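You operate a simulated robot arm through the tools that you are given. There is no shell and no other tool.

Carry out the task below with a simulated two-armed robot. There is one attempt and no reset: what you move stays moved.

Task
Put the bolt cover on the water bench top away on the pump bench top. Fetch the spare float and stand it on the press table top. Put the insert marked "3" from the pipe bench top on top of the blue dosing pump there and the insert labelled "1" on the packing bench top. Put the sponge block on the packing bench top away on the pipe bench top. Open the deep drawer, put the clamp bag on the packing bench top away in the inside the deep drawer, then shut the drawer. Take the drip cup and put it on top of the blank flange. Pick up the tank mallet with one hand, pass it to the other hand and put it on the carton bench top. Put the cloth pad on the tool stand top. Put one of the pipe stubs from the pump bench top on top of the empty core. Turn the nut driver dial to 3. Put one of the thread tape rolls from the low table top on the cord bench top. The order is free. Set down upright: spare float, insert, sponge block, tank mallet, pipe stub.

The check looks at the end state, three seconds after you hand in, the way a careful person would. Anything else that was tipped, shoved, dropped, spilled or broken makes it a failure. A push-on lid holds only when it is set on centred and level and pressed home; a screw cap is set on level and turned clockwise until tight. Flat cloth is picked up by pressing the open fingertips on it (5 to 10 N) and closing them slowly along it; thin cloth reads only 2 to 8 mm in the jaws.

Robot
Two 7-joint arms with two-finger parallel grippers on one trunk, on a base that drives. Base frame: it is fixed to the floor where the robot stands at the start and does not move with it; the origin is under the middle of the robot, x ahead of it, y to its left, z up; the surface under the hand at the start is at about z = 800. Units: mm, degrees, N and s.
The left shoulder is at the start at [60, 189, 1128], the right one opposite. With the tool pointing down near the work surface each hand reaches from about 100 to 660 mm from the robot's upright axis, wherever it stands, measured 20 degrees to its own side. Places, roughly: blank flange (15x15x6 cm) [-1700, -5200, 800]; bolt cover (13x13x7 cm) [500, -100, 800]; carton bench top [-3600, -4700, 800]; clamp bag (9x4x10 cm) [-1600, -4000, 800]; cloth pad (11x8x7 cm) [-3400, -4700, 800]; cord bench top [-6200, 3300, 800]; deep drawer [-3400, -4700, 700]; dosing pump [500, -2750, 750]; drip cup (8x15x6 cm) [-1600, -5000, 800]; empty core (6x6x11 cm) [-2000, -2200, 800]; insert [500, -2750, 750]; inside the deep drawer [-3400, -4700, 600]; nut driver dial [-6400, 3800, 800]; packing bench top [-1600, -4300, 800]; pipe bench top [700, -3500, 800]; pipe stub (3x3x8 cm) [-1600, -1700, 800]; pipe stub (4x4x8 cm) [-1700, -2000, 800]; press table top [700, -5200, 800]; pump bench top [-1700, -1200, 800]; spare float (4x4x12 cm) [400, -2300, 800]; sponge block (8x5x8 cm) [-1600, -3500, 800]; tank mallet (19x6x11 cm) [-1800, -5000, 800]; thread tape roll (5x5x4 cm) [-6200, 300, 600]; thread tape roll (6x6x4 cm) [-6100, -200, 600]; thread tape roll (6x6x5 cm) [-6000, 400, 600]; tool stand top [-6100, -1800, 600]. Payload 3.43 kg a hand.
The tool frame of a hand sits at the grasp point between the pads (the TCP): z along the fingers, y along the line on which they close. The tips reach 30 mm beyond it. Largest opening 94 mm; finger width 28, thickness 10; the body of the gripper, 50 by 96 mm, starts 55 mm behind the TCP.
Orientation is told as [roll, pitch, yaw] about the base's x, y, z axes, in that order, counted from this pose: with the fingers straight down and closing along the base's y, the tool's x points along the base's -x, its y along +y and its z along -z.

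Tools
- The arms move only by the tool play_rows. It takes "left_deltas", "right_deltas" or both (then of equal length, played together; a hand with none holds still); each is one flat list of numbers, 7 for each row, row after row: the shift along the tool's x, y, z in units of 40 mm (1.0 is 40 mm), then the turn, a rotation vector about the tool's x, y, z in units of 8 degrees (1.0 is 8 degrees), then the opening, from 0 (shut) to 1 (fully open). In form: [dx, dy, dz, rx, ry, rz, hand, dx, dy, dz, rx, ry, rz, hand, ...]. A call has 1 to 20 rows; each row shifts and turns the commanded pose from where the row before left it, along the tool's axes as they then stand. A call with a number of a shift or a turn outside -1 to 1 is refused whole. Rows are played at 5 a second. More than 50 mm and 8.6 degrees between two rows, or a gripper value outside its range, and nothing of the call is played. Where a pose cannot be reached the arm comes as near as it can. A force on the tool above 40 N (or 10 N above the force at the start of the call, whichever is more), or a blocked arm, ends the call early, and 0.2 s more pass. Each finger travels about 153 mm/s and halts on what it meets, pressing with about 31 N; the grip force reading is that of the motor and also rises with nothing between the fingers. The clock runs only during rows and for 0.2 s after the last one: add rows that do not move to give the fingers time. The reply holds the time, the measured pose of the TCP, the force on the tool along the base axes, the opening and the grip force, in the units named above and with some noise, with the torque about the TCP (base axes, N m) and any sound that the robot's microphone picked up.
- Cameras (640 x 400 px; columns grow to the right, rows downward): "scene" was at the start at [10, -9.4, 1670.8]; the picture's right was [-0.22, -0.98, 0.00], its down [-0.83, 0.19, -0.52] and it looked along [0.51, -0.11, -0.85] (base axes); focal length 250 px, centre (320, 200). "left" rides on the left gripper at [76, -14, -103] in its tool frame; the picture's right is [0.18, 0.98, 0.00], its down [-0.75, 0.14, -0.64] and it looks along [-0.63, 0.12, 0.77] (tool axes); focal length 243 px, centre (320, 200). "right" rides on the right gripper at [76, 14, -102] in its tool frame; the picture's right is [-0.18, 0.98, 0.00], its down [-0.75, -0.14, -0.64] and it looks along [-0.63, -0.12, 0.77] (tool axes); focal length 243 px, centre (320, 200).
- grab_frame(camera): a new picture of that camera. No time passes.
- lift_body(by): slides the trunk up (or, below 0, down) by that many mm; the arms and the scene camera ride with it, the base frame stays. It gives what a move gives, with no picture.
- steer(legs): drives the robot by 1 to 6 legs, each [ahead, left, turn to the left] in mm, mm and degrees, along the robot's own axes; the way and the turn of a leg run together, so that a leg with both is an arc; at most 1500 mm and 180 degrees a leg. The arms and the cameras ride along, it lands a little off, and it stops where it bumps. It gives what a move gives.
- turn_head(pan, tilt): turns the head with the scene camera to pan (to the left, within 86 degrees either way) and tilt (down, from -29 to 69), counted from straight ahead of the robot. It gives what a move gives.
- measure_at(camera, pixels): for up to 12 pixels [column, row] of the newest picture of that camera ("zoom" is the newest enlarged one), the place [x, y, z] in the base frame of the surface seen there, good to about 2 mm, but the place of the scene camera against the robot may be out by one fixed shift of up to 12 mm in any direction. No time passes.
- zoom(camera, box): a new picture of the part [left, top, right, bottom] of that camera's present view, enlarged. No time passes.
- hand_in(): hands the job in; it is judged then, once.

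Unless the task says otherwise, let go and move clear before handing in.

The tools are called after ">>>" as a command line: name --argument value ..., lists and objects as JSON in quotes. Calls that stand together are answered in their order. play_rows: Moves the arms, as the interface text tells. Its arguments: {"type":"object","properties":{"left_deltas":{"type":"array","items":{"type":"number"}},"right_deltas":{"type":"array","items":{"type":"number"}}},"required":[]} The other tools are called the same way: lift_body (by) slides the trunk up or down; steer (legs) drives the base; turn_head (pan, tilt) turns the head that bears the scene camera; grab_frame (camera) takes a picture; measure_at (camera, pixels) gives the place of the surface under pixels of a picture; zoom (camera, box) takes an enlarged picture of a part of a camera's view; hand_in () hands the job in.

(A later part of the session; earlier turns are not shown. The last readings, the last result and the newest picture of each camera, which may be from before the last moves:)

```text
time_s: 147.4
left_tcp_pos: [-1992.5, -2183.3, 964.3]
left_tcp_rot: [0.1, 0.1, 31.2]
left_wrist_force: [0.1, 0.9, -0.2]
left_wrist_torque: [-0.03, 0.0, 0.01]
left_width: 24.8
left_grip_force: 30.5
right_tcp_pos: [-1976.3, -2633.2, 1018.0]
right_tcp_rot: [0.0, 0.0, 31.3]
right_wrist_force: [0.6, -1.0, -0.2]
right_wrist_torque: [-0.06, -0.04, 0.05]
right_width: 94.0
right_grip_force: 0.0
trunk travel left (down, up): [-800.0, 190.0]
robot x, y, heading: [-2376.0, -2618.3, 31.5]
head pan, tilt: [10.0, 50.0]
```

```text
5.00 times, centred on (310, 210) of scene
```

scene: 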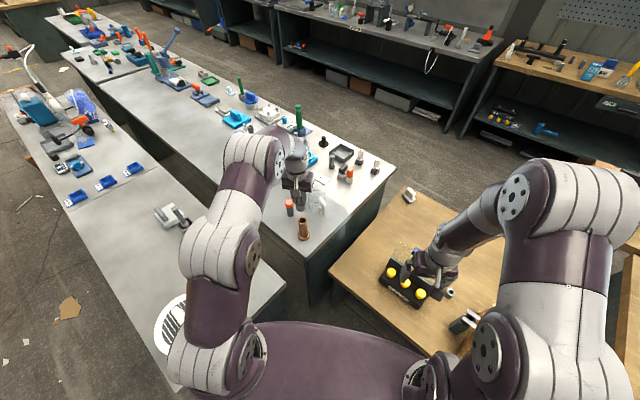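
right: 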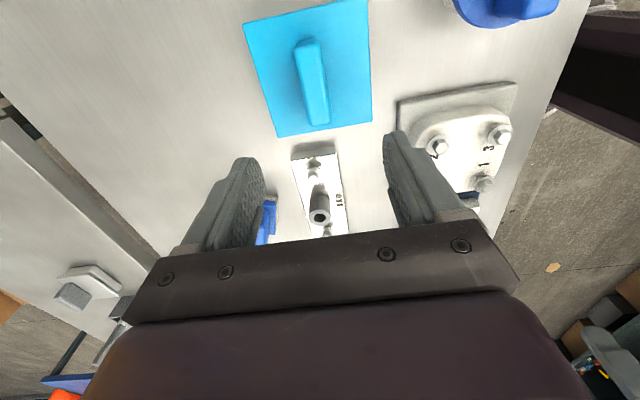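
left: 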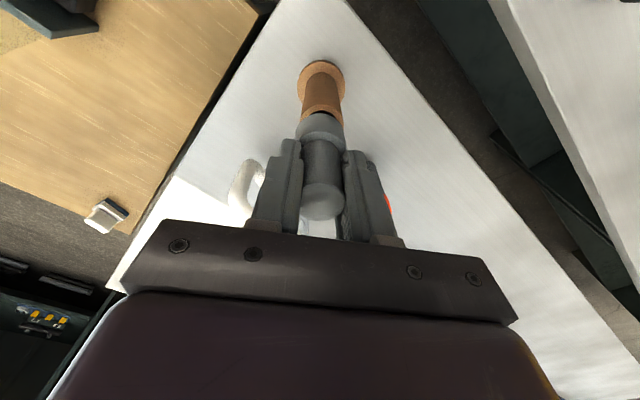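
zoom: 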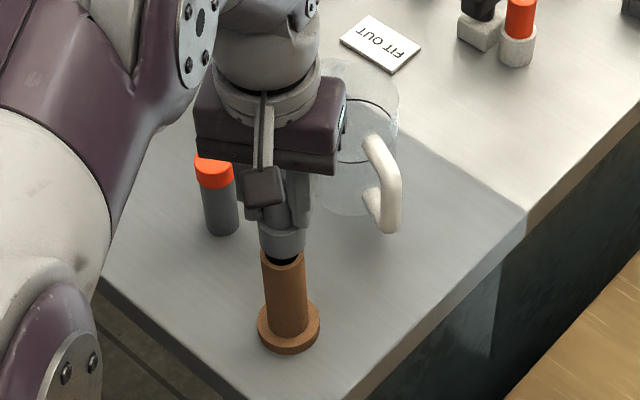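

>>> play_rows --left_deltas '[0, 0, 0.1, 0, 0, 0, 0, 0, 0, 0.06, 0, 0, 0, 0, 0, 0, 0, 0, 0, 0, 0]'

>>> grab_frame --camera "left"

>>> zoom --camera "left" --box '[280, 50, 360, 150]'

```text
time_s: 148.2
left_tcp_pos: [-1992.5, -2183.6, 957.6]
left_tcp_rot: [0.0, 0.0, 31.2]
left_wrist_force: [-0.8, 0.3, -0.9]
left_wrist_torque: [0.01, -0.02, -0.05]
left_width: 24.9
left_grip_force: 31.2
right_tcp_pos: [-1976.0, -2633.2, 1019.1]
right_tcp_rot: [0.0, 0.0, 31.3]
right_wrist_force: [-0.3, -0.1, 0.7]
right_wrist_torque: [0.01, 0.0, 0.0]
right_width: 94.0
right_grip_force: 0.0
trunk travel left (down, up): [-800.0, 190.0]
robot x, y, heading: [-2375.8, -2623.3, 31.5]
head pan, tilt: [10.0, 50.0]
```

```text
taken
```

left: 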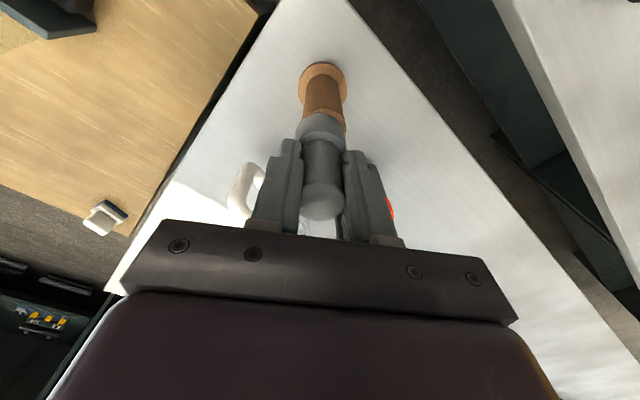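

```text
4.00 times, centred on (320, 100) of left
```

zoom: 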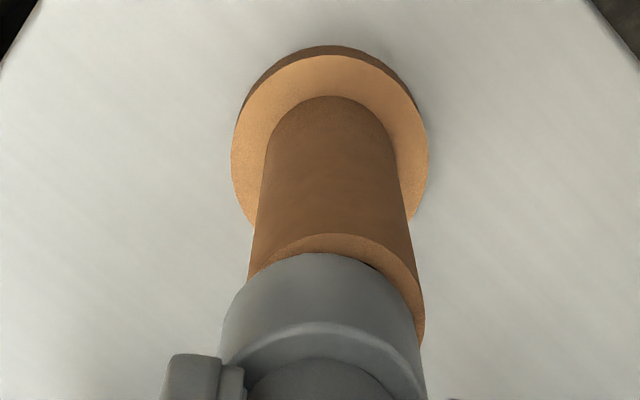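

The tube is ~3 mm off in +y and ~3 mm in +x of the tool. Correct, then lower to contact.

>>> play_rows --left_deltas '[0.08, 0.07, 0, 0, 0, 0, 0, 0, 0, 0, 0, 0, 0, 0]'

>>> zoom --camera "left" --box '[280, 50, 360, 150]'

```text
time_s: 148.8
left_tcp_pos: [-1997.0, -2184.2, 956.3]
left_tcp_rot: [0.0, 0.0, 31.2]
left_wrist_force: [0.6, 0.3, -1.2]
left_wrist_torque: [0.02, 0.03, -0.04]
left_width: 24.7
left_grip_force: 31.5
right_tcp_pos: [-1975.5, -2634.3, 1016.2]
right_tcp_rot: [0.0, 0.0, 31.3]
right_wrist_force: [0.1, 1.0, 0.1]
right_wrist_torque: [0.01, -0.01, -0.02]
right_width: 94.0
right_grip_force: 0.1
trunk travel left (down, up): [-800.0, 190.0]
robot x, y, heading: [-2374.0, -2622.3, 31.2]
head pan, tilt: [10.0, 50.0]
```

```text
4.00 times, centred on (320, 100) of left
```

zoom: 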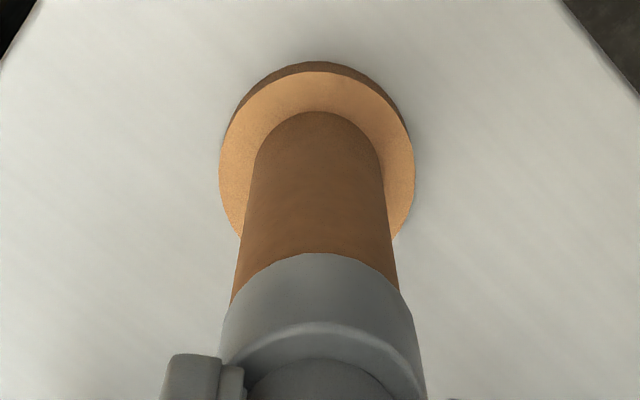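

Aligned now. Lower in small steps to contact.

>>> play_rows --left_deltas '[0, 0, 0.05, 0, 0, 0, 0, 0, 0, 0.03, 0, 0, 0, 0, 0, 0, 0, 0, 0, 0, 0]'

```text
time_s: 149.6
left_tcp_pos: [-1997.3, -2184.8, 954.6]
left_tcp_rot: [0.1, 0.0, 31.2]
left_wrist_force: [0.0, -1.2, 0.0]
left_wrist_torque: [-0.04, 0.0, 0.01]
left_width: 24.6
left_grip_force: 31.1
right_tcp_pos: [-1976.1, -2634.0, 1017.2]
right_tcp_rot: [-0.1, -0.1, 31.2]
right_wrist_force: [0.0, 0.4, 0.0]
right_wrist_torque: [0.01, 0.04, 0.01]
right_width: 94.2
right_grip_force: 0.1
trunk travel left (down, up): [-800.0, 190.0]
robot x, y, heading: [-2373.8, -2621.4, 31.3]
head pan, tilt: [10.0, 50.0]
```

>>> play_rows --left_deltas '[0, 0, 0.04, 0, 0, 0, 0, 0, 0, 0, 0, 0, 0, 0, 0, 0, 0.03, 0, 0, 0, 0, 0, 0, 0, 0, 0, 0, 0]'

>>> zoom --camera "left" --box '[280, 50, 360, 150]'

```text
time_s: 150.6
left_tcp_pos: [-1997.7, -2184.3, 951.8]
left_tcp_rot: [0.0, -0.1, 31.3]
left_wrist_force: [-0.8, 0.2, 8.9]
left_wrist_torque: [0.0, 0.02, 0.0]
left_width: 24.4
left_grip_force: 30.7
right_tcp_pos: [-1977.0, -2634.6, 1018.6]
right_tcp_rot: [0.1, 0.1, 31.4]
right_wrist_force: [-0.4, 0.0, 0.7]
right_wrist_torque: [0.01, 0.0, -0.02]
right_width: 93.6
right_grip_force: 0.1
trunk travel left (down, up): [-800.0, 190.0]
robot x, y, heading: [-2376.0, -2622.9, 31.3]
head pan, tilt: [10.0, 50.0]
```

```text
4.00 times, centred on (320, 100) of left
```

zoom: 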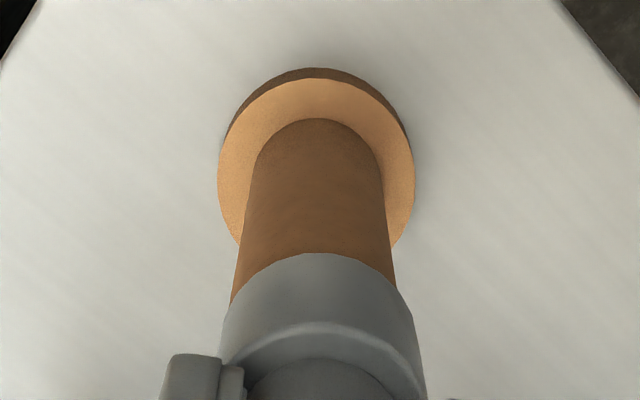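

Contact ~9 N, no torque. Open slowly and lift straight up.

>>> play_rows --left_deltas '[0, 0, -0.02, 0, 0, 0, 0.2, 0, 0, 0, 0, 0, 0, 0.27, 0, 0, 0, 0, 0, 0, 0.3, 0, 0, 0, 0, 0, 0, 0.36, 0, 0, 0, 0, 0, 0, 0.45, 0, 0, 0, 0, 0, 0, 0.55, 0, 0, -0.3, 0, 0, 0, 0.55, 0, 0, -0.6, 0, 0, 0, 0.55, 0, 0, -0.9, 0, 0, 0, 0.55, 0, 0, -0.9, 0, 0, 0, 0.55]'

>>> grab_frame --camera "left"

>>> zoom --camera "scene" --box '[270, 170, 350, 250]'

```text
time_s: 152.8
left_tcp_pos: [-1999.9, -2181.0, 1062.1]
left_tcp_rot: [0.0, 0.0, 31.2]
left_wrist_force: [-0.1, 0.2, -0.8]
left_wrist_torque: [-0.01, 0.04, 0.04]
left_width: 51.6
left_grip_force: 0.0
right_tcp_pos: [-1975.6, -2634.2, 1018.3]
right_tcp_rot: [0.1, 0.0, 31.4]
right_wrist_force: [0.8, -0.3, 0.1]
right_wrist_torque: [0.01, -0.04, -0.02]
right_width: 93.7
right_grip_force: 0.1
trunk travel left (down, up): [-800.0, 190.0]
robot x, y, heading: [-2381.5, -2620.7, 30.9]
head pan, tilt: [10.0, 50.0]
```

```text
taken
```

left: 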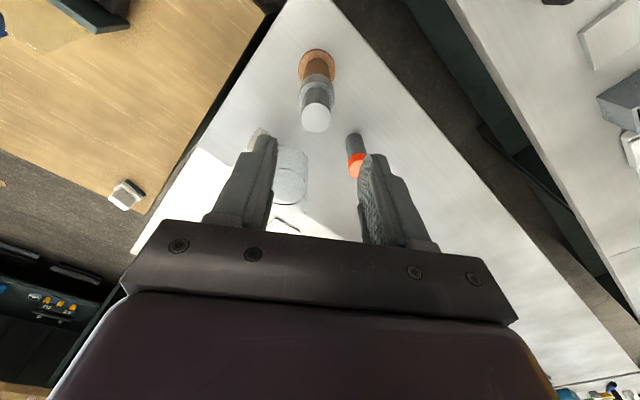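

```text
5.00 times, centred on (310, 210) of scene
```

zoom: 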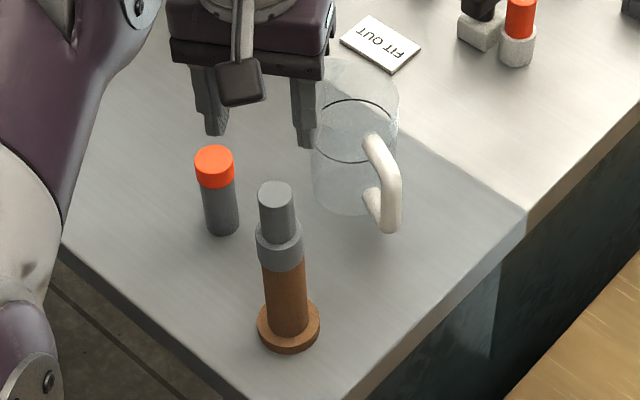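

The stub stands upright on the core. Retract, back off and go to the west side of the packing bench near the sponge.

>>> play_rows --left_deltas '[0.95, 0, 0, 0, 0, 0, 0.6, 0.95, 0, 0, 0, 0, 0, 0.8, 0.95, 0, 0, 0, 0, 0, 1, 0.95, 0, 0, 0, 0, 0, 1, 0.95, 0, 0, 0, 0, 0, 1, 0.95, 0, 0, 0, 0, 0, 1, 0.8, 0, 0, 0, 0, 0, 1]'

>>> steer --legs '[[-120, 0, 0], [0, 0, -31], [0, -800, 0]]'

>>> turn_head --pan 0 --tilt 40

>>> grab_frame --camera "scene"

```text
time_s: 154.4
left_tcp_pos: [-2221.8, -2318.4, 1062.2]
left_tcp_rot: [-0.1, 0.0, 31.2]
left_wrist_force: [-0.1, -0.5, -0.5]
left_wrist_torque: [0.02, -0.02, -0.02]
left_width: 93.9
left_grip_force: 0.1
right_tcp_pos: [-1976.4, -2633.3, 1018.9]
right_tcp_rot: [0.1, 0.0, 31.3]
right_wrist_force: [-0.1, -0.7, -0.3]
right_wrist_torque: [0.0, -0.03, 0.01]
right_width: 93.9
right_grip_force: 0.0
trunk travel left (down, up): [-800.0, 190.0]
robot x, y, heading: [-2375.3, -2621.9, 31.3]
head pan, tilt: [10.0, 50.0]
```

```text
time_s: 161.0
left_tcp_pos: [-2179.4, -3310.0, 1061.1]
left_tcp_rot: [-0.1, 0.0, 0.3]
left_wrist_force: [0.1, -0.8, -0.8]
left_wrist_torque: [0.0, 0.0, 0.01]
left_width: 94.1
left_grip_force: 0.0
right_tcp_pos: [-2132.6, -3707.1, 1017.6]
right_tcp_rot: [0.1, -0.1, 0.4]
right_wrist_force: [-0.5, -0.5, -0.4]
right_wrist_torque: [0.0, -0.01, 0.0]
right_width: 94.1
right_grip_force: 0.0
trunk travel left (down, up): [-800.0, 190.0]
robot x, y, heading: [-2471.1, -3493.4, 0.4]
head pan, tilt: [10.0, 50.0]
```

```text
time_s: 161.7
left_tcp_pos: [-2179.2, -3311.0, 1062.0]
left_tcp_rot: [0.0, -0.1, 0.3]
left_wrist_force: [0.3, 0.5, -0.3]
left_wrist_torque: [-0.01, 0.02, 0.02]
left_width: 94.1
left_grip_force: 0.0
right_tcp_pos: [-2133.5, -3707.2, 1017.8]
right_tcp_rot: [0.0, 0.0, 0.3]
right_wrist_force: [0.7, 0.3, 0.5]
right_wrist_torque: [0.02, 0.0, 0.01]
right_width: 94.0
right_grip_force: 0.2
trunk travel left (down, up): [-800.0, 190.0]
robot x, y, heading: [-2468.2, -3491.4, 0.2]
head pan, tilt: [0.0, 40.0]
```

```text
taken
```

scene: 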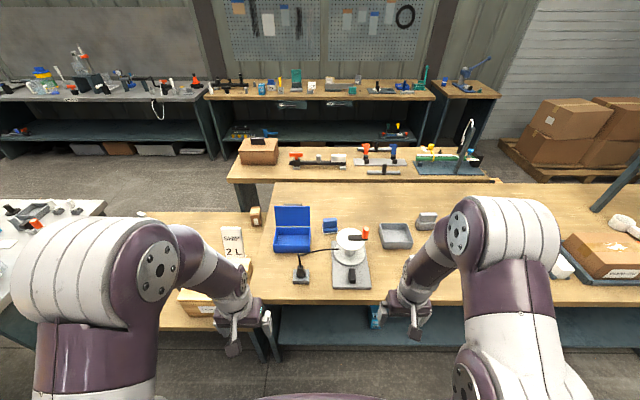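

>>> zoom --camera "scene" --box '[260, 190, 460, 300]'

>>> measure_at --camera "scene" --pixels '[[330, 222], [330, 230], [427, 217], [427, 226], [325, 300], [290, 300], [395, 240], [350, 235], [293, 240], [400, 215], [330, 210]]'

```text
3.20 times, centred on (360, 245) of scene
```

zoom: 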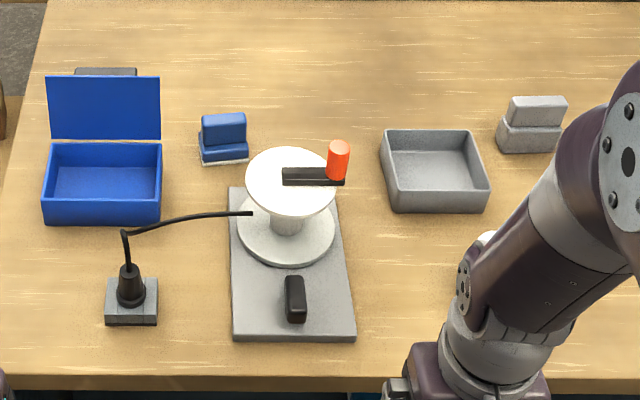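

```text
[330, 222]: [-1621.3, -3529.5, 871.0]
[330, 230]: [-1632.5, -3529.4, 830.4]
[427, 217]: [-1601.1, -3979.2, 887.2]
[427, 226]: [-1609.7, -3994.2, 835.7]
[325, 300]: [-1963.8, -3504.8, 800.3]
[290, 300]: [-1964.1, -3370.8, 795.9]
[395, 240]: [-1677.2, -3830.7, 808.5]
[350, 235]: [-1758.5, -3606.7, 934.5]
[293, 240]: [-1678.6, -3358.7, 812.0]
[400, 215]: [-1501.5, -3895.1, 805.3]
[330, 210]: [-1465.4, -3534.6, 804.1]
```

Sponge block = blue block at (−1625,−3529); clamp bag = grey at (−1605,−3985). I'll check heights of the spool device nearby.

>>> measure_at --camera "scene" --pixels '[[365, 228], [366, 236], [353, 237], [340, 233], [300, 208], [276, 210], [318, 265], [325, 220], [336, 220], [325, 231], [337, 231]]'

>>> steer --legs '[[0, -170, 0], [225, 0, 0]]'

>>> turn_head --pan 5 --tilt 52

>>> grab_frame --camera "scene"

```text
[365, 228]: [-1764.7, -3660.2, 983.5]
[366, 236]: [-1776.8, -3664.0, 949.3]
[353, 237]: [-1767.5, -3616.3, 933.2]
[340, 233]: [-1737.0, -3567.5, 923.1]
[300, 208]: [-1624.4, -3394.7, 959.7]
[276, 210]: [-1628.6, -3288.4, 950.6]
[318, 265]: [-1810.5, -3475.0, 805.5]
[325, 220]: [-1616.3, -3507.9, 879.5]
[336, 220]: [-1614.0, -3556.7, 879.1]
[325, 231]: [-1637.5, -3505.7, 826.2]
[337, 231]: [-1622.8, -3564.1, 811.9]
```

```text
time_s: 164.5
left_tcp_pos: [-1952.8, -3479.9, 1063.2]
left_tcp_rot: [0.0, 0.1, 0.1]
left_wrist_force: [0.1, 0.5, -0.9]
left_wrist_torque: [-0.02, 0.01, 0.02]
left_width: 94.4
left_grip_force: 0.1
right_tcp_pos: [-1907.1, -3876.0, 1018.7]
right_tcp_rot: [0.0, 0.0, 0.4]
right_wrist_force: [0.2, -0.7, 0.4]
right_wrist_torque: [0.0, 0.03, 0.0]
right_width: 94.0
right_grip_force: 0.1
trunk travel left (down, up): [-800.0, 190.0]
robot x, y, heading: [-2241.6, -3659.7, 0.4]
head pan, tilt: [0.0, 40.0]
```

```text
time_s: 165.2
left_tcp_pos: [-1950.9, -3479.0, 1061.1]
left_tcp_rot: [0.1, 0.0, 0.2]
left_wrist_force: [-0.5, 0.1, -0.7]
left_wrist_torque: [0.01, 0.02, -0.01]
left_width: 94.3
left_grip_force: 0.1
right_tcp_pos: [-1905.7, -3875.9, 1017.5]
right_tcp_rot: [0.0, 0.1, 0.3]
right_wrist_force: [0.6, -0.4, 0.6]
right_wrist_torque: [-0.01, -0.02, 0.0]
right_width: 93.8
right_grip_force: 0.1
trunk travel left (down, up): [-800.0, 190.0]
robot x, y, heading: [-2242.7, -3659.6, 0.2]
head pan, tilt: [5.0, 52.0]
```

```text
taken
```

scene: 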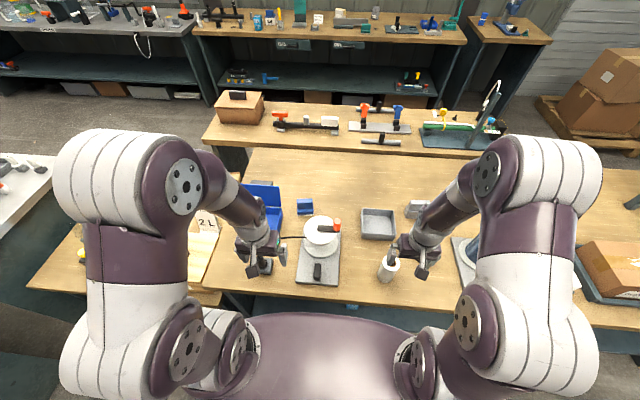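

>>> play_rows --left_deltas '[-0.9, -0.144, 0, 0, 0, 0, 1, -0.9, -0.144, 0, 0, 0, 0, 1, -0.9, -0.144, 0, 0, 0, 0, 1, -0.9, -0.144, 0, 0, 0, 0, 1, -0.9, -0.144, 0, 0, 0, 0, 1, -0.9, -0.144, 0, 0, 0, 0, 1, -0.9, -0.144, 0, 0, 0, 0, 1, -0.9, -0.144, 0, 0, 0, 0, 1, -0.9, -0.144, 0.5, 0, 0, 0, 1]'

>>> grab_frame --camera "left"

```text
time_s: 167.2
left_tcp_pos: [-1652.1, -3524.8, 1031.0]
left_tcp_rot: [0.0, 0.0, 0.2]
left_wrist_force: [-0.6, -0.5, -0.6]
left_wrist_torque: [0.01, 0.02, 0.02]
left_width: 94.1
left_grip_force: 0.2
left hand out of reach, approached as far as the arm can: row 8, 9
right_tcp_pos: [-1905.0, -3874.9, 1017.8]
right_tcp_rot: [0.1, 0.2, 0.3]
right_wrist_force: [-0.3, -0.4, -0.4]
right_wrist_torque: [0.0, 0.02, 0.01]
right_width: 93.8
right_grip_force: 0.1
trunk travel left (down, up): [-800.0, 190.0]
robot x, y, heading: [-2241.5, -3664.9, 0.1]
head pan, tilt: [5.0, 52.0]
```

```text
taken
```

left: 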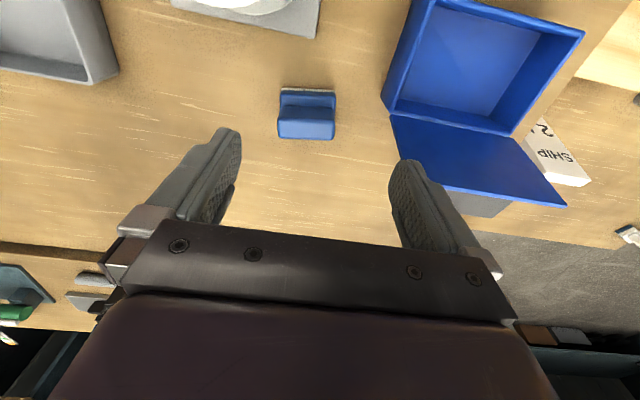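

>>> measure_at --camera "left" --pixels '[[283, 120], [332, 120], [307, 120], [307, 135], [307, 95], [283, 95], [334, 95], [307, 107], [279, 136], [333, 137]]'

>>> zoom --camera "left" --box '[260, 70, 356, 150]'

```text
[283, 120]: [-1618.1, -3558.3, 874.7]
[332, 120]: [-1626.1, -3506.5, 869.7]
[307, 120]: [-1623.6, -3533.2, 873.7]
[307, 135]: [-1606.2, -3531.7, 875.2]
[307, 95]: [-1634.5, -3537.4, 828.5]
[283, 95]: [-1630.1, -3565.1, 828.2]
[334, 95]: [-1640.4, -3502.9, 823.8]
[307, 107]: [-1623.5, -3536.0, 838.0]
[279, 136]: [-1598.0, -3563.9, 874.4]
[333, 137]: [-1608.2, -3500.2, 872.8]
```

```text
5.00 times, centred on (308, 110) of left
```

zoom: 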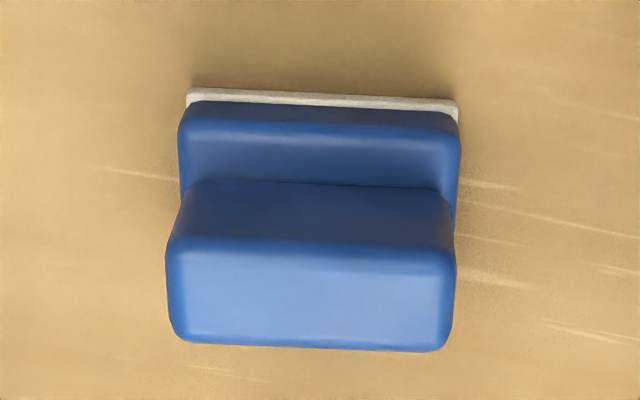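

The sponge is at centre ≈(−1613,−3532), turned ~9°, top bar 62 mm wide. I need ~30 mm more reach; edge forward a bit.

>>> steer --legs '[[32, 0, 0]]'

>>> play_rows --left_deltas '[0, 0, 0.8, 0, 0, -0.9, 1, 0, -0.1, 0.8, 0, 0, -0.19, 1, 0, 0, 0.8, 0, 0, 0, 1]'

>>> grab_frame --camera "left"

```text
time_s: 168.1
left_tcp_pos: [-1625.1, -3524.9, 1034.8]
left_tcp_rot: [0.0, -0.1, 0.2]
left_wrist_force: [-0.4, -0.2, 0.9]
left_wrist_torque: [-0.01, -0.01, -0.02]
left_width: 94.0
left_grip_force: 0.1
right_tcp_pos: [-1878.1, -3875.1, 1019.6]
right_tcp_rot: [0.1, -0.2, 0.3]
right_wrist_force: [-0.9, 0.1, 0.3]
right_wrist_torque: [-0.01, 0.03, -0.02]
right_width: 94.0
right_grip_force: 0.0
trunk travel left (down, up): [-800.0, 190.0]
robot x, y, heading: [-2211.7, -3660.6, 0.3]
head pan, tilt: [5.0, 52.0]
```

```text
time_s: 168.9
left_tcp_pos: [-1620.6, -3529.3, 935.8]
left_tcp_rot: [0.1, 0.2, 9.0]
left_wrist_force: [0.4, -0.6, 0.4]
left_wrist_torque: [-0.02, 0.0, 0.0]
left_width: 94.1
left_grip_force: 0.2
right_tcp_pos: [-1873.8, -3874.3, 1016.9]
right_tcp_rot: [0.0, 0.1, 0.3]
right_wrist_force: [0.3, 0.4, 0.2]
right_wrist_torque: [0.01, -0.02, 0.03]
right_width: 94.0
right_grip_force: 0.0
trunk travel left (down, up): [-800.0, 190.0]
robot x, y, heading: [-2213.2, -3656.2, 0.4]
head pan, tilt: [5.0, 52.0]
```

```text
taken
```

left: 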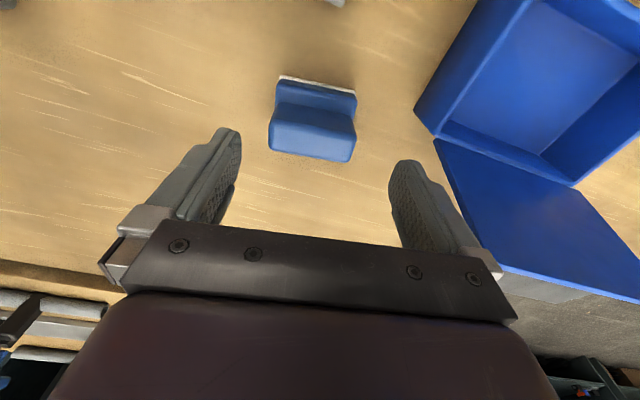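

>>> measure_at --camera "left" --pixels '[[274, 122], [353, 135], [270, 145], [350, 158], [312, 125], [312, 150], [312, 138]]'

```text
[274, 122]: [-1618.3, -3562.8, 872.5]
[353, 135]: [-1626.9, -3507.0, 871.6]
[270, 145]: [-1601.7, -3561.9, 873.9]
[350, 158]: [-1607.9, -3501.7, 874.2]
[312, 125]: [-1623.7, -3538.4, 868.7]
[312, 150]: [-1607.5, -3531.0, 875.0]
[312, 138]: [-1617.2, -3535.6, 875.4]
```

>>> play_rows --left_deltas '[-0.155, -0.128, 0.8, 0, 0, 0, 1, 0, 0, 0.8, 0, 0, 0, 1, 0, 0, 0.25, 0, 0, 0, 1, 0, 0, 0, 0, 0, 0, 0.8, 0, 0, 0, 0, 0, 0, 0.65, 0, 0, 0, 0, 0, 0, 0, 0, 0, 0, 0, 0, 0, 0, 0, 0, 0, 0, 0, 0, 0]'

>>> grab_frame --camera "left"

```text
time_s: 170.7
left_tcp_pos: [-1613.7, -3534.9, 863.8]
left_tcp_rot: [-0.1, 0.0, 8.9]
left_wrist_force: [0.8, -1.6, 2.3]
left_wrist_torque: [-0.15, -0.1, 0.0]
left_width: 69.5
left_grip_force: 31.3
right_tcp_pos: [-1873.9, -3874.9, 1018.6]
right_tcp_rot: [0.0, 0.0, 0.3]
right_wrist_force: [0.2, 0.4, 0.3]
right_wrist_torque: [0.02, -0.02, -0.01]
right_width: 94.0
right_grip_force: 0.1
trunk travel left (down, up): [-800.0, 190.0]
robot x, y, heading: [-2207.5, -3660.9, 0.4]
head pan, tilt: [5.0, 52.0]
```

```text
taken
```

left: 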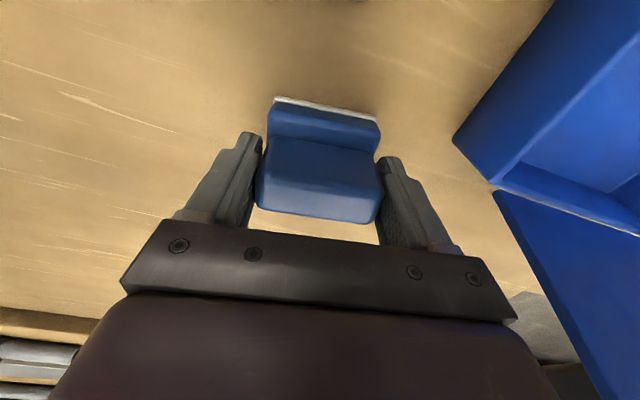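

Holding the sponge (69 mm). Lift, retract, and drive back toward the east aisle.

>>> play_rows --left_deltas '[0, 0, -0.5, 0, 0, 0, 0, 0, 0, -0.9, 0, 0, 0, 0, 0, 0, -0.9, 0, 0, 0, 0, 0, 0, -0.9, 0, 0, 0, 0, 0, 0, -0.9, 0, 0, 0, 0, 0.9, 0, -0.5, 0, 0, 0, 0, 0.9, 0, 0, 0, 0, 0, 0, 0.9, 0, 0, 0, 0, 0, 0, 0.9, 0, 0, 0, 0, 0.5, 0, 0.9, 0, 0, 0, 0, 0.5, 0, 0.9, 0, 0, 0, 0, 0, 0, 0.9, 0, 0, 0, 0, 0, 0, 0.9, 0, 0, 0, 0, 0, 0]'

>>> steer --legs '[[-400, 0, 0], [0, 0, -90], [1500, 0, 0], [600, 0, 0]]'

```text
time_s: 173.5
left_tcp_pos: [-1905.6, -3561.9, 1042.7]
left_tcp_rot: [-0.1, -0.1, 0.8]
left_wrist_force: [-0.6, -0.5, 0.1]
left_wrist_torque: [0.03, -0.04, 0.0]
left_width: 69.5
left_grip_force: 30.7
left hand out of reach, approached as far as the arm can: row 5
right_tcp_pos: [-1875.9, -3873.5, 1018.7]
right_tcp_rot: [0.0, 0.0, 0.3]
right_wrist_force: [0.2, -0.8, 0.8]
right_wrist_torque: [0.0, -0.01, 0.02]
right_width: 94.3
right_grip_force: 0.0
trunk travel left (down, up): [-800.0, 190.0]
robot x, y, heading: [-2214.7, -3662.3, 0.1]
head pan, tilt: [5.0, 52.0]
```

```text
time_s: 190.0
left_tcp_pos: [-2423.5, -6109.2, 1042.0]
left_tcp_rot: [0.0, 0.0, -85.9]
left_wrist_force: [0.6, -0.4, -1.7]
left_wrist_torque: [-0.02, -0.04, -0.04]
left_width: 69.5
left_grip_force: 30.9
right_tcp_pos: [-2732.9, -6154.7, 1017.7]
right_tcp_rot: [0.0, 0.1, -86.5]
right_wrist_force: [-0.4, -0.9, 0.1]
right_wrist_torque: [-0.03, 0.02, -0.03]
right_width: 94.1
right_grip_force: 0.1
trunk travel left (down, up): [-800.0, 190.0]
robot x, y, heading: [-2533.0, -5807.3, -86.4]
head pan, tilt: [5.0, 52.0]
```

>>> steer --legs '[[0, 0, 86.4], [1500, 20, 0], [700, 0, 0], [0, 0, 90], [1100, 0, 0]]'

>>> turn_head --pan -60 --tilt 30

>>> grab_frame --camera "scene"

```text
refused: leg 2 is longer than a leg can be; nothing moved
```

```text
time_s: 191.4
left_tcp_pos: [-2423.0, -6108.5, 1042.9]
left_tcp_rot: [0.0, -0.1, -85.9]
left_wrist_force: [0.3, 0.0, 0.2]
left_wrist_torque: [0.0, 0.04, 0.04]
left_width: 69.6
left_grip_force: 30.7
right_tcp_pos: [-2733.9, -6156.3, 1019.2]
right_tcp_rot: [0.1, 0.0, -86.5]
right_wrist_force: [-0.4, 0.4, 0.0]
right_wrist_torque: [-0.01, -0.01, 0.02]
right_width: 94.0
right_grip_force: 0.1
trunk travel left (down, up): [-800.0, 190.0]
robot x, y, heading: [-2537.1, -5808.1, -86.6]
head pan, tilt: [-60.0, 30.0]
```

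```text
taken
```

scene: 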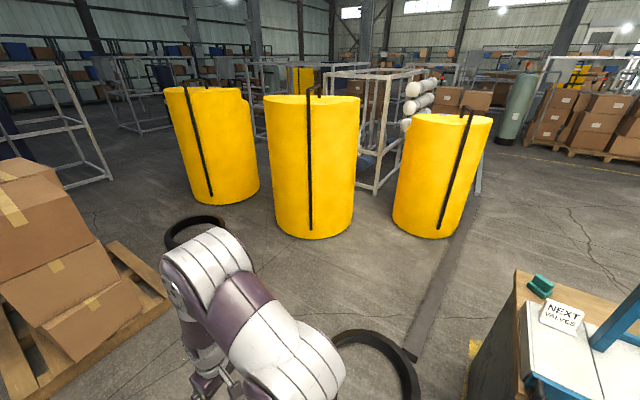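

>>> steer --legs '[[0, 0, 86.5], [1480, 20, 0], [720, 0, 0], [0, 0, 90], [1200, 0, 0]]'

>>> grab_frame --camera "scene"

```text
time_s: 215.6
left_tcp_pos: [-385.5, -4286.8, 1042.6]
left_tcp_rot: [0.0, 0.0, 89.9]
left_wrist_force: [0.1, 0.0, -0.4]
left_wrist_torque: [0.04, 0.04, -0.01]
left_width: 69.6
left_grip_force: 31.1
right_tcp_pos: [-72.1, -4264.1, 1017.3]
right_tcp_rot: [0.0, -0.1, 89.3]
right_wrist_force: [0.3, -0.5, 0.1]
right_wrist_torque: [0.01, -0.01, 0.01]
right_width: 94.2
right_grip_force: 0.1
trunk travel left (down, up): [-800.0, 190.0]
robot x, y, heading: [-294.6, -4598.2, 89.4]
head pan, tilt: [-60.0, 30.0]
```

```text
taken
```

scene: 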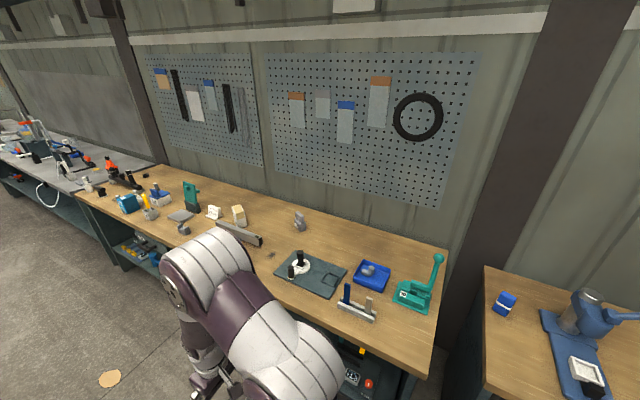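

>>> steer --legs '[[1200, 0, 0], [0, 0, -89.4]]'

>>> turn_head --pan 20 --tilt 40

>>> grab_frame --camera "scene"

```text
time_s: 225.4
left_tcp_pos: [36.9, -3316.9, 1042.6]
left_tcp_rot: [0.0, 0.0, 0.0]
left_wrist_force: [-0.3, -0.1, -0.4]
left_wrist_torque: [0.0, 0.0, -0.01]
left_width: 69.5
left_grip_force: 31.4
right_tcp_pos: [62.2, -3629.7, 1019.5]
right_tcp_rot: [0.0, 0.1, -0.7]
right_wrist_force: [0.5, 0.4, 0.7]
right_wrist_torque: [0.02, 0.03, 0.02]
right_width: 94.2
right_grip_force: 0.1
trunk travel left (down, up): [-800.0, 190.0]
robot x, y, heading: [-270.3, -3405.7, -0.8]
head pan, tilt: [-60.0, 30.0]
```

```text
time_s: 226.9
left_tcp_pos: [37.4, -3316.8, 1042.9]
left_tcp_rot: [-0.1, 0.0, 0.0]
left_wrist_force: [0.3, -0.3, -1.0]
left_wrist_torque: [-0.02, 0.0, 0.01]
left_width: 69.4
left_grip_force: 31.0
right_tcp_pos: [61.4, -3630.5, 1018.9]
right_tcp_rot: [0.0, -0.1, -0.7]
right_wrist_force: [0.5, -0.2, -0.4]
right_wrist_torque: [-0.03, -0.01, -0.04]
right_width: 94.3
right_grip_force: 0.0
trunk travel left (down, up): [-800.0, 190.0]
robot x, y, heading: [-273.6, -3404.5, -0.8]
head pan, tilt: [20.0, 40.0]
```

```text
taken
```

scene: 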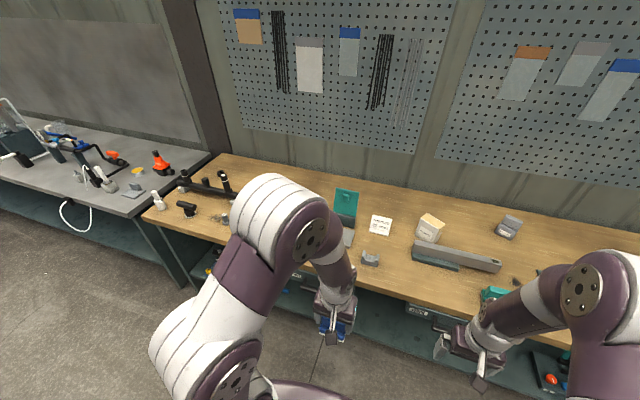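

>>> zoom --camera "scene" --box '[320, 170, 560, 310]'

>>> steer --legs '[[0, 650, 0.8]]'

>>> turn_head --pan 0 --tilt 40

>>> grab_frame --camera "scene"

```text
2.67 times, centred on (440, 240) of scene
```

zoom: 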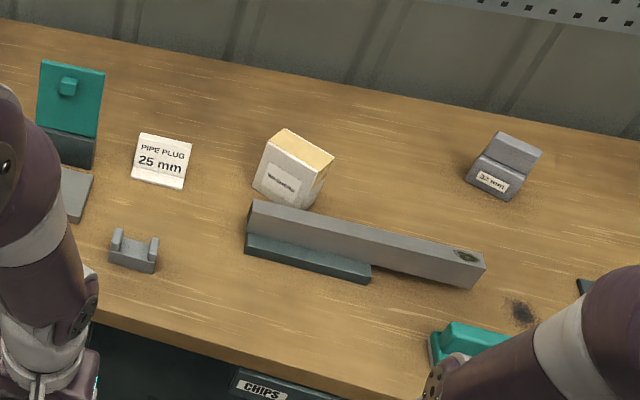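

```text
time_s: 230.5
left_tcp_pos: [38.9, -2666.6, 1043.3]
left_tcp_rot: [0.0, 0.0, 0.9]
left_wrist_force: [0.4, 0.1, -0.7]
left_wrist_torque: [-0.01, -0.04, -0.01]
left_width: 69.6
left_grip_force: 31.0
right_tcp_pos: [67.4, -2980.4, 1017.5]
right_tcp_rot: [0.0, -0.1, 0.3]
right_wrist_force: [0.1, -0.2, 0.0]
right_wrist_torque: [-0.01, -0.02, 0.0]
right_width: 93.6
right_grip_force: 0.1
trunk travel left (down, up): [-800.0, 190.0]
robot x, y, heading: [-265.7, -2762.5, 0.0]
head pan, tilt: [20.0, 40.0]
```

```text
time_s: 231.3
left_tcp_pos: [38.8, -2665.4, 1044.4]
left_tcp_rot: [0.0, 0.0, 1.0]
left_wrist_force: [-0.8, -0.1, -0.5]
left_wrist_torque: [-0.01, 0.01, 0.02]
left_width: 69.5
left_grip_force: 31.3
right_tcp_pos: [68.6, -2979.9, 1016.8]
right_tcp_rot: [0.0, 0.1, 0.3]
right_wrist_force: [-0.1, -0.2, -0.2]
right_wrist_torque: [-0.02, -0.01, -0.01]
right_width: 93.8
right_grip_force: 0.1
trunk travel left (down, up): [-800.0, 190.0]
robot x, y, heading: [-269.1, -2766.6, 0.5]
head pan, tilt: [0.0, 40.0]
```

```text
taken
```

scene: 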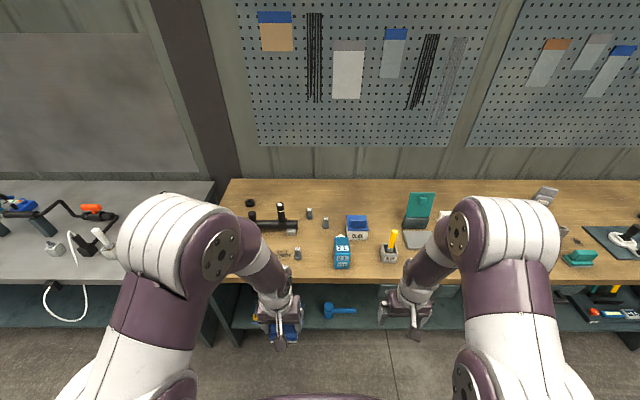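

>>> zoom --camera "scene" --box '[230, 180, 430, 290]'

>>> zoom --camera "scene" --box '[280, 200, 380, 275]'

>>> measure_at --camera "scene" --pixels '[[342, 240], [342, 258], [357, 222], [309, 212], [325, 222], [297, 252], [300, 281], [420, 281], [388, 253], [393, 238], [380, 220], [315, 245]]'

```text
3.20 times, centred on (330, 235) of scene
```

zoom: 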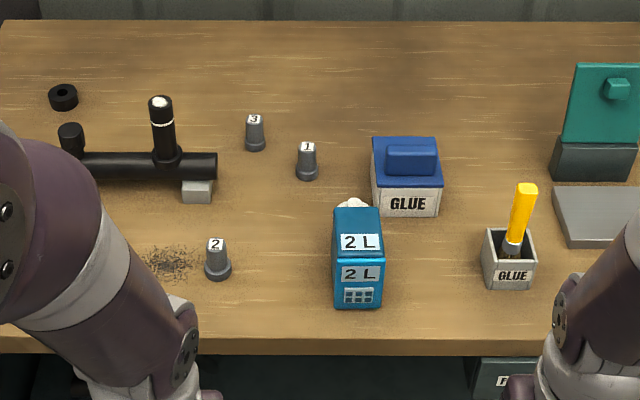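

```text
5.33 times, centred on (330, 238) of scene
```

zoom: 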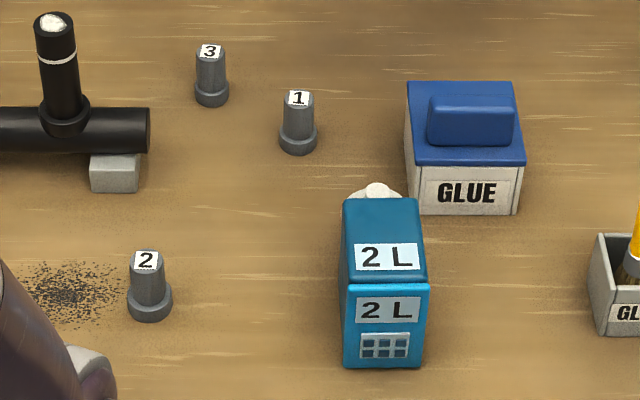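

```text
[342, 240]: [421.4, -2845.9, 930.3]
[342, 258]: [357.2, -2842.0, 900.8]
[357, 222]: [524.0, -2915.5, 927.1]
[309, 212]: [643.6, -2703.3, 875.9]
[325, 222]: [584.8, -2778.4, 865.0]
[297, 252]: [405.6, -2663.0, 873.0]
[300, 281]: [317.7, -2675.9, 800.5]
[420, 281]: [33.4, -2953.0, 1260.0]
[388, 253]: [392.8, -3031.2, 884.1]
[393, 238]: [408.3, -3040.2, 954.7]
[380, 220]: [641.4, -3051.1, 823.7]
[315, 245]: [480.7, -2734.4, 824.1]
```

Inserts "1","2","3" are visible, the blue "2L" box is the dosing pump (top z≈925). Sponge can go in the open area near (475,−2735). Approach the bench.

>>> measure_at --camera "zoom" --pixels '[[385, 205], [385, 225], [385, 250], [385, 278], [385, 290], [350, 205], [420, 210], [348, 275], [422, 275], [375, 188], [300, 97], [210, 50]]'

>>> steer --legs '[[0, -130, -0.5], [265, 0, 0]]'

>>> turn_head --pan 5 --tilt 52

>>> grab_frame --camera "scene"

```text
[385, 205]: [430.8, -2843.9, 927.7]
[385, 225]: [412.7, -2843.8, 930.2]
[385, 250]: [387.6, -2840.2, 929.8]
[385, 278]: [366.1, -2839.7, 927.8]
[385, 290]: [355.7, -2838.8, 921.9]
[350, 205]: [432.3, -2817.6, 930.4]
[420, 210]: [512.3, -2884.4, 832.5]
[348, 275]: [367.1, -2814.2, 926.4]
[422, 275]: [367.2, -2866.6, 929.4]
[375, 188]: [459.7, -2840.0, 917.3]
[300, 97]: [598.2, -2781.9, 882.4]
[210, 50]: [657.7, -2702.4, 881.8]
```

```text
time_s: 234.1
left_tcp_pos: [288.6, -2802.0, 1043.3]
left_tcp_rot: [0.1, 0.0, 0.6]
left_wrist_force: [-0.1, 0.6, -1.3]
left_wrist_torque: [0.03, -0.01, 0.01]
left_width: 69.3
left_grip_force: 31.2
right_tcp_pos: [316.7, -3114.7, 1018.6]
right_tcp_rot: [0.0, 0.0, -0.1]
right_wrist_force: [0.3, -0.6, -0.6]
right_wrist_torque: [-0.03, -0.02, 0.02]
right_width: 93.9
right_grip_force: 0.1
trunk travel left (down, up): [-800.0, 190.0]
robot x, y, heading: [-19.7, -2896.7, -0.2]
head pan, tilt: [0.0, 40.0]
```

```text
time_s: 234.8
left_tcp_pos: [290.4, -2801.2, 1043.5]
left_tcp_rot: [-0.1, 0.1, 0.6]
left_wrist_force: [0.5, 0.3, -1.1]
left_wrist_torque: [0.0, 0.0, 0.01]
left_width: 69.5
left_grip_force: 30.9
right_tcp_pos: [318.2, -3114.3, 1018.6]
right_tcp_rot: [0.0, 0.1, -0.1]
right_wrist_force: [-1.2, 1.1, -0.1]
right_wrist_torque: [-0.02, -0.05, -0.01]
right_width: 93.9
right_grip_force: 0.1
trunk travel left (down, up): [-800.0, 190.0]
robot x, y, heading: [-18.1, -2894.3, -0.2]
head pan, tilt: [5.0, 52.0]
```

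```text
taken
```

scene: 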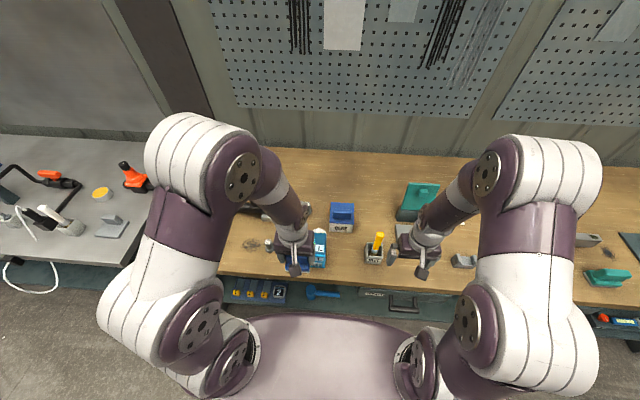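

>>> play_rows --left_deltas '[-0.93, 0.33, 0, 0, 0, 0, 0, -0.93, 0.33, 0, 0, 0, 0, 0, -0.93, 0.33, 0, 0, 0, 0, 0, -0.93, 0.33, 0, 0, 0, 0, 0, -0.93, 0.33, 0, 0, 0, 0, 0, 0, 0, 0.8, 0, 0, 0, 0]'

>>> grab_frame --camera "left"

>>> grab_frame --camera "scene"

```text
time_s: 236.2
left_tcp_pos: [480.7, -2735.6, 1010.1]
left_tcp_rot: [0.0, 0.0, 0.6]
left_wrist_force: [-0.1, -0.2, -0.6]
left_wrist_torque: [0.01, 0.0, -0.01]
left_width: 69.4
left_grip_force: 30.8
right_tcp_pos: [316.9, -3114.0, 1018.5]
right_tcp_rot: [0.1, 0.0, -0.2]
right_wrist_force: [0.8, 0.8, 0.1]
right_wrist_torque: [0.01, 0.0, 0.02]
right_width: 94.0
right_grip_force: 0.1
trunk travel left (down, up): [-800.0, 190.0]
robot x, y, heading: [-15.5, -2897.8, 0.1]
head pan, tilt: [5.0, 52.0]
```

```text
taken
```

left: 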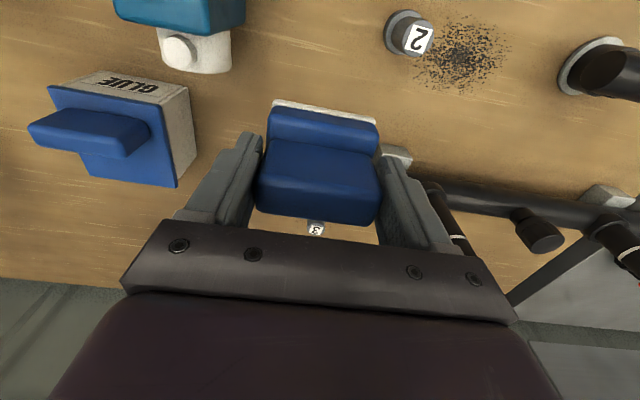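

```text
taken
```

scene: 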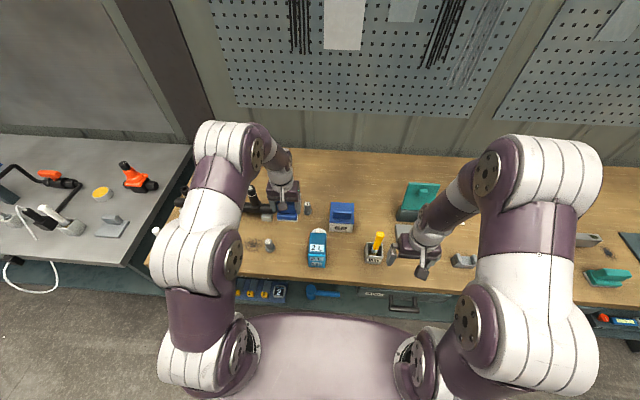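

>>> measure_at --camera "left" --pixels '[[397, 155], [385, 150], [412, 160], [440, 190], [408, 40], [200, 60], [232, 50], [185, 130], [175, 180], [300, 80], [250, 110], [420, 110]]'

>>> zoom --camera "scene" --box '[230, 170, 390, 290]'

```text
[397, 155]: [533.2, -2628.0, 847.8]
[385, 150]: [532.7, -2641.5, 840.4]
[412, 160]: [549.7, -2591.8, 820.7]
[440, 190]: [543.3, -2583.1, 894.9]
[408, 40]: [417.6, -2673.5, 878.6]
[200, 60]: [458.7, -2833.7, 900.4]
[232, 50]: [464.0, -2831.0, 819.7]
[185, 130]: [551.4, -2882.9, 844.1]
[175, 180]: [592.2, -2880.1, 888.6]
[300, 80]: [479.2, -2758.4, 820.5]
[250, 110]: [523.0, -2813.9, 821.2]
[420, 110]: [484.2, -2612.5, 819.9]
```

```text
3.33 times, centred on (310, 230) of scene
```

zoom: 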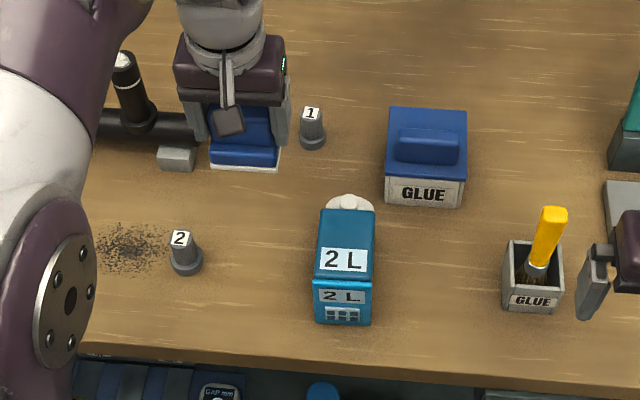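

Target spot is clear (bench z≈820). Lower the sponge to just above, then to contact.

>>> play_rows --left_deltas '[0, 0, 0.9, 0, 0, 0, 0, 0, 0, 0.9, 0, 0, 0, 0, 0, 0, 0.9, 0, 0, 0, 0, 0, 0, 0.3, 0, 0, 0, 0, 0, 0, 0.1, 0, 0, 0, 0, 0, 0, 0, 0, 0, 0, 0]'

```text
time_s: 237.6
left_tcp_pos: [475.8, -2732.6, 885.9]
left_tcp_rot: [0.1, 0.0, 0.6]
left_wrist_force: [-0.2, 0.1, -1.1]
left_wrist_torque: [-0.02, -0.02, 0.01]
left_width: 69.5
left_grip_force: 31.0
right_tcp_pos: [316.9, -3114.3, 1018.0]
right_tcp_rot: [0.0, -0.1, -0.1]
right_wrist_force: [-0.1, 0.5, -0.3]
right_wrist_torque: [-0.01, 0.0, -0.02]
right_width: 94.0
right_grip_force: 0.2
trunk travel left (down, up): [-800.0, 190.0]
robot x, y, heading: [-16.2, -2896.8, 0.2]
head pan, tilt: [5.0, 52.0]
```

>>> play_rows --left_deltas '[0, 0, 0.05, 0, 0, 0, 0, 0, 0, 0.05, 0, 0, 0, 0, 0, 0, 0, 0, 0, 0, 0]'

```text
time_s: 238.4
left_tcp_pos: [474.0, -2733.5, 883.9]
left_tcp_rot: [0.1, 0.0, 0.6]
left_wrist_force: [0.0, 0.0, 4.8]
left_wrist_torque: [-0.05, 0.05, -0.04]
left_width: 69.6
left_grip_force: 31.4
right_tcp_pos: [316.5, -3115.5, 1018.2]
right_tcp_rot: [0.0, 0.0, -0.1]
right_wrist_force: [0.1, -0.2, -0.5]
right_wrist_torque: [0.03, 0.0, -0.01]
right_width: 93.9
right_grip_force: 0.1
trunk travel left (down, up): [-800.0, 190.0]
robot x, y, heading: [-16.4, -2894.8, 0.1]
head pan, tilt: [5.0, 52.0]
```

Contact. Release and lift.

>>> play_rows --left_deltas '[0, 0, 0, 0, 0, 0, 0.75, 0, 0, 0, 0, 0, 0, 0.85, 0, 0, 0, 0, 0, 0, 0.95, 0, 0, -0.3, 0, 0, 0, 0.95, 0, 0, -0.9, 0, 0, 0, 0.95, 0, 0, -0.9, 0, 0, 0, 0.95, 0, 0, -0.9, 0, 0, 0, 0.95]'

>>> grab_frame --camera "left"

```text
time_s: 240.0
left_tcp_pos: [474.9, -2736.0, 1004.1]
left_tcp_rot: [0.0, 0.0, 0.6]
left_wrist_force: [-0.2, 0.2, 0.0]
left_wrist_torque: [-0.02, -0.03, 0.0]
left_width: 89.3
left_grip_force: 0.1
right_tcp_pos: [315.4, -3114.5, 1017.8]
right_tcp_rot: [0.0, 0.0, -0.1]
right_wrist_force: [-0.6, -0.5, 0.0]
right_wrist_torque: [-0.01, 0.0, -0.01]
right_width: 94.1
right_grip_force: 0.1
trunk travel left (down, up): [-800.0, 190.0]
robot x, y, heading: [-15.5, -2896.2, -0.1]
head pan, tilt: [5.0, 52.0]
```

```text
taken
```

left: 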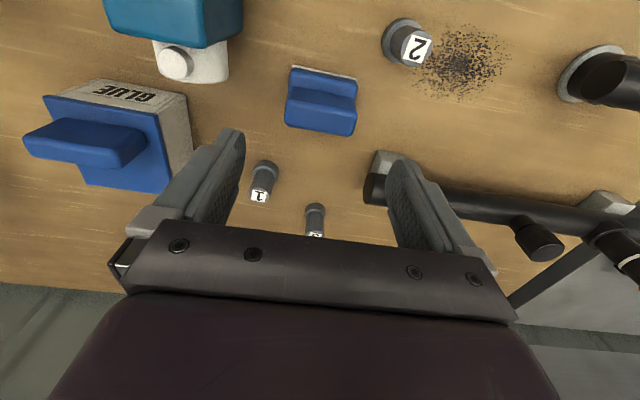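

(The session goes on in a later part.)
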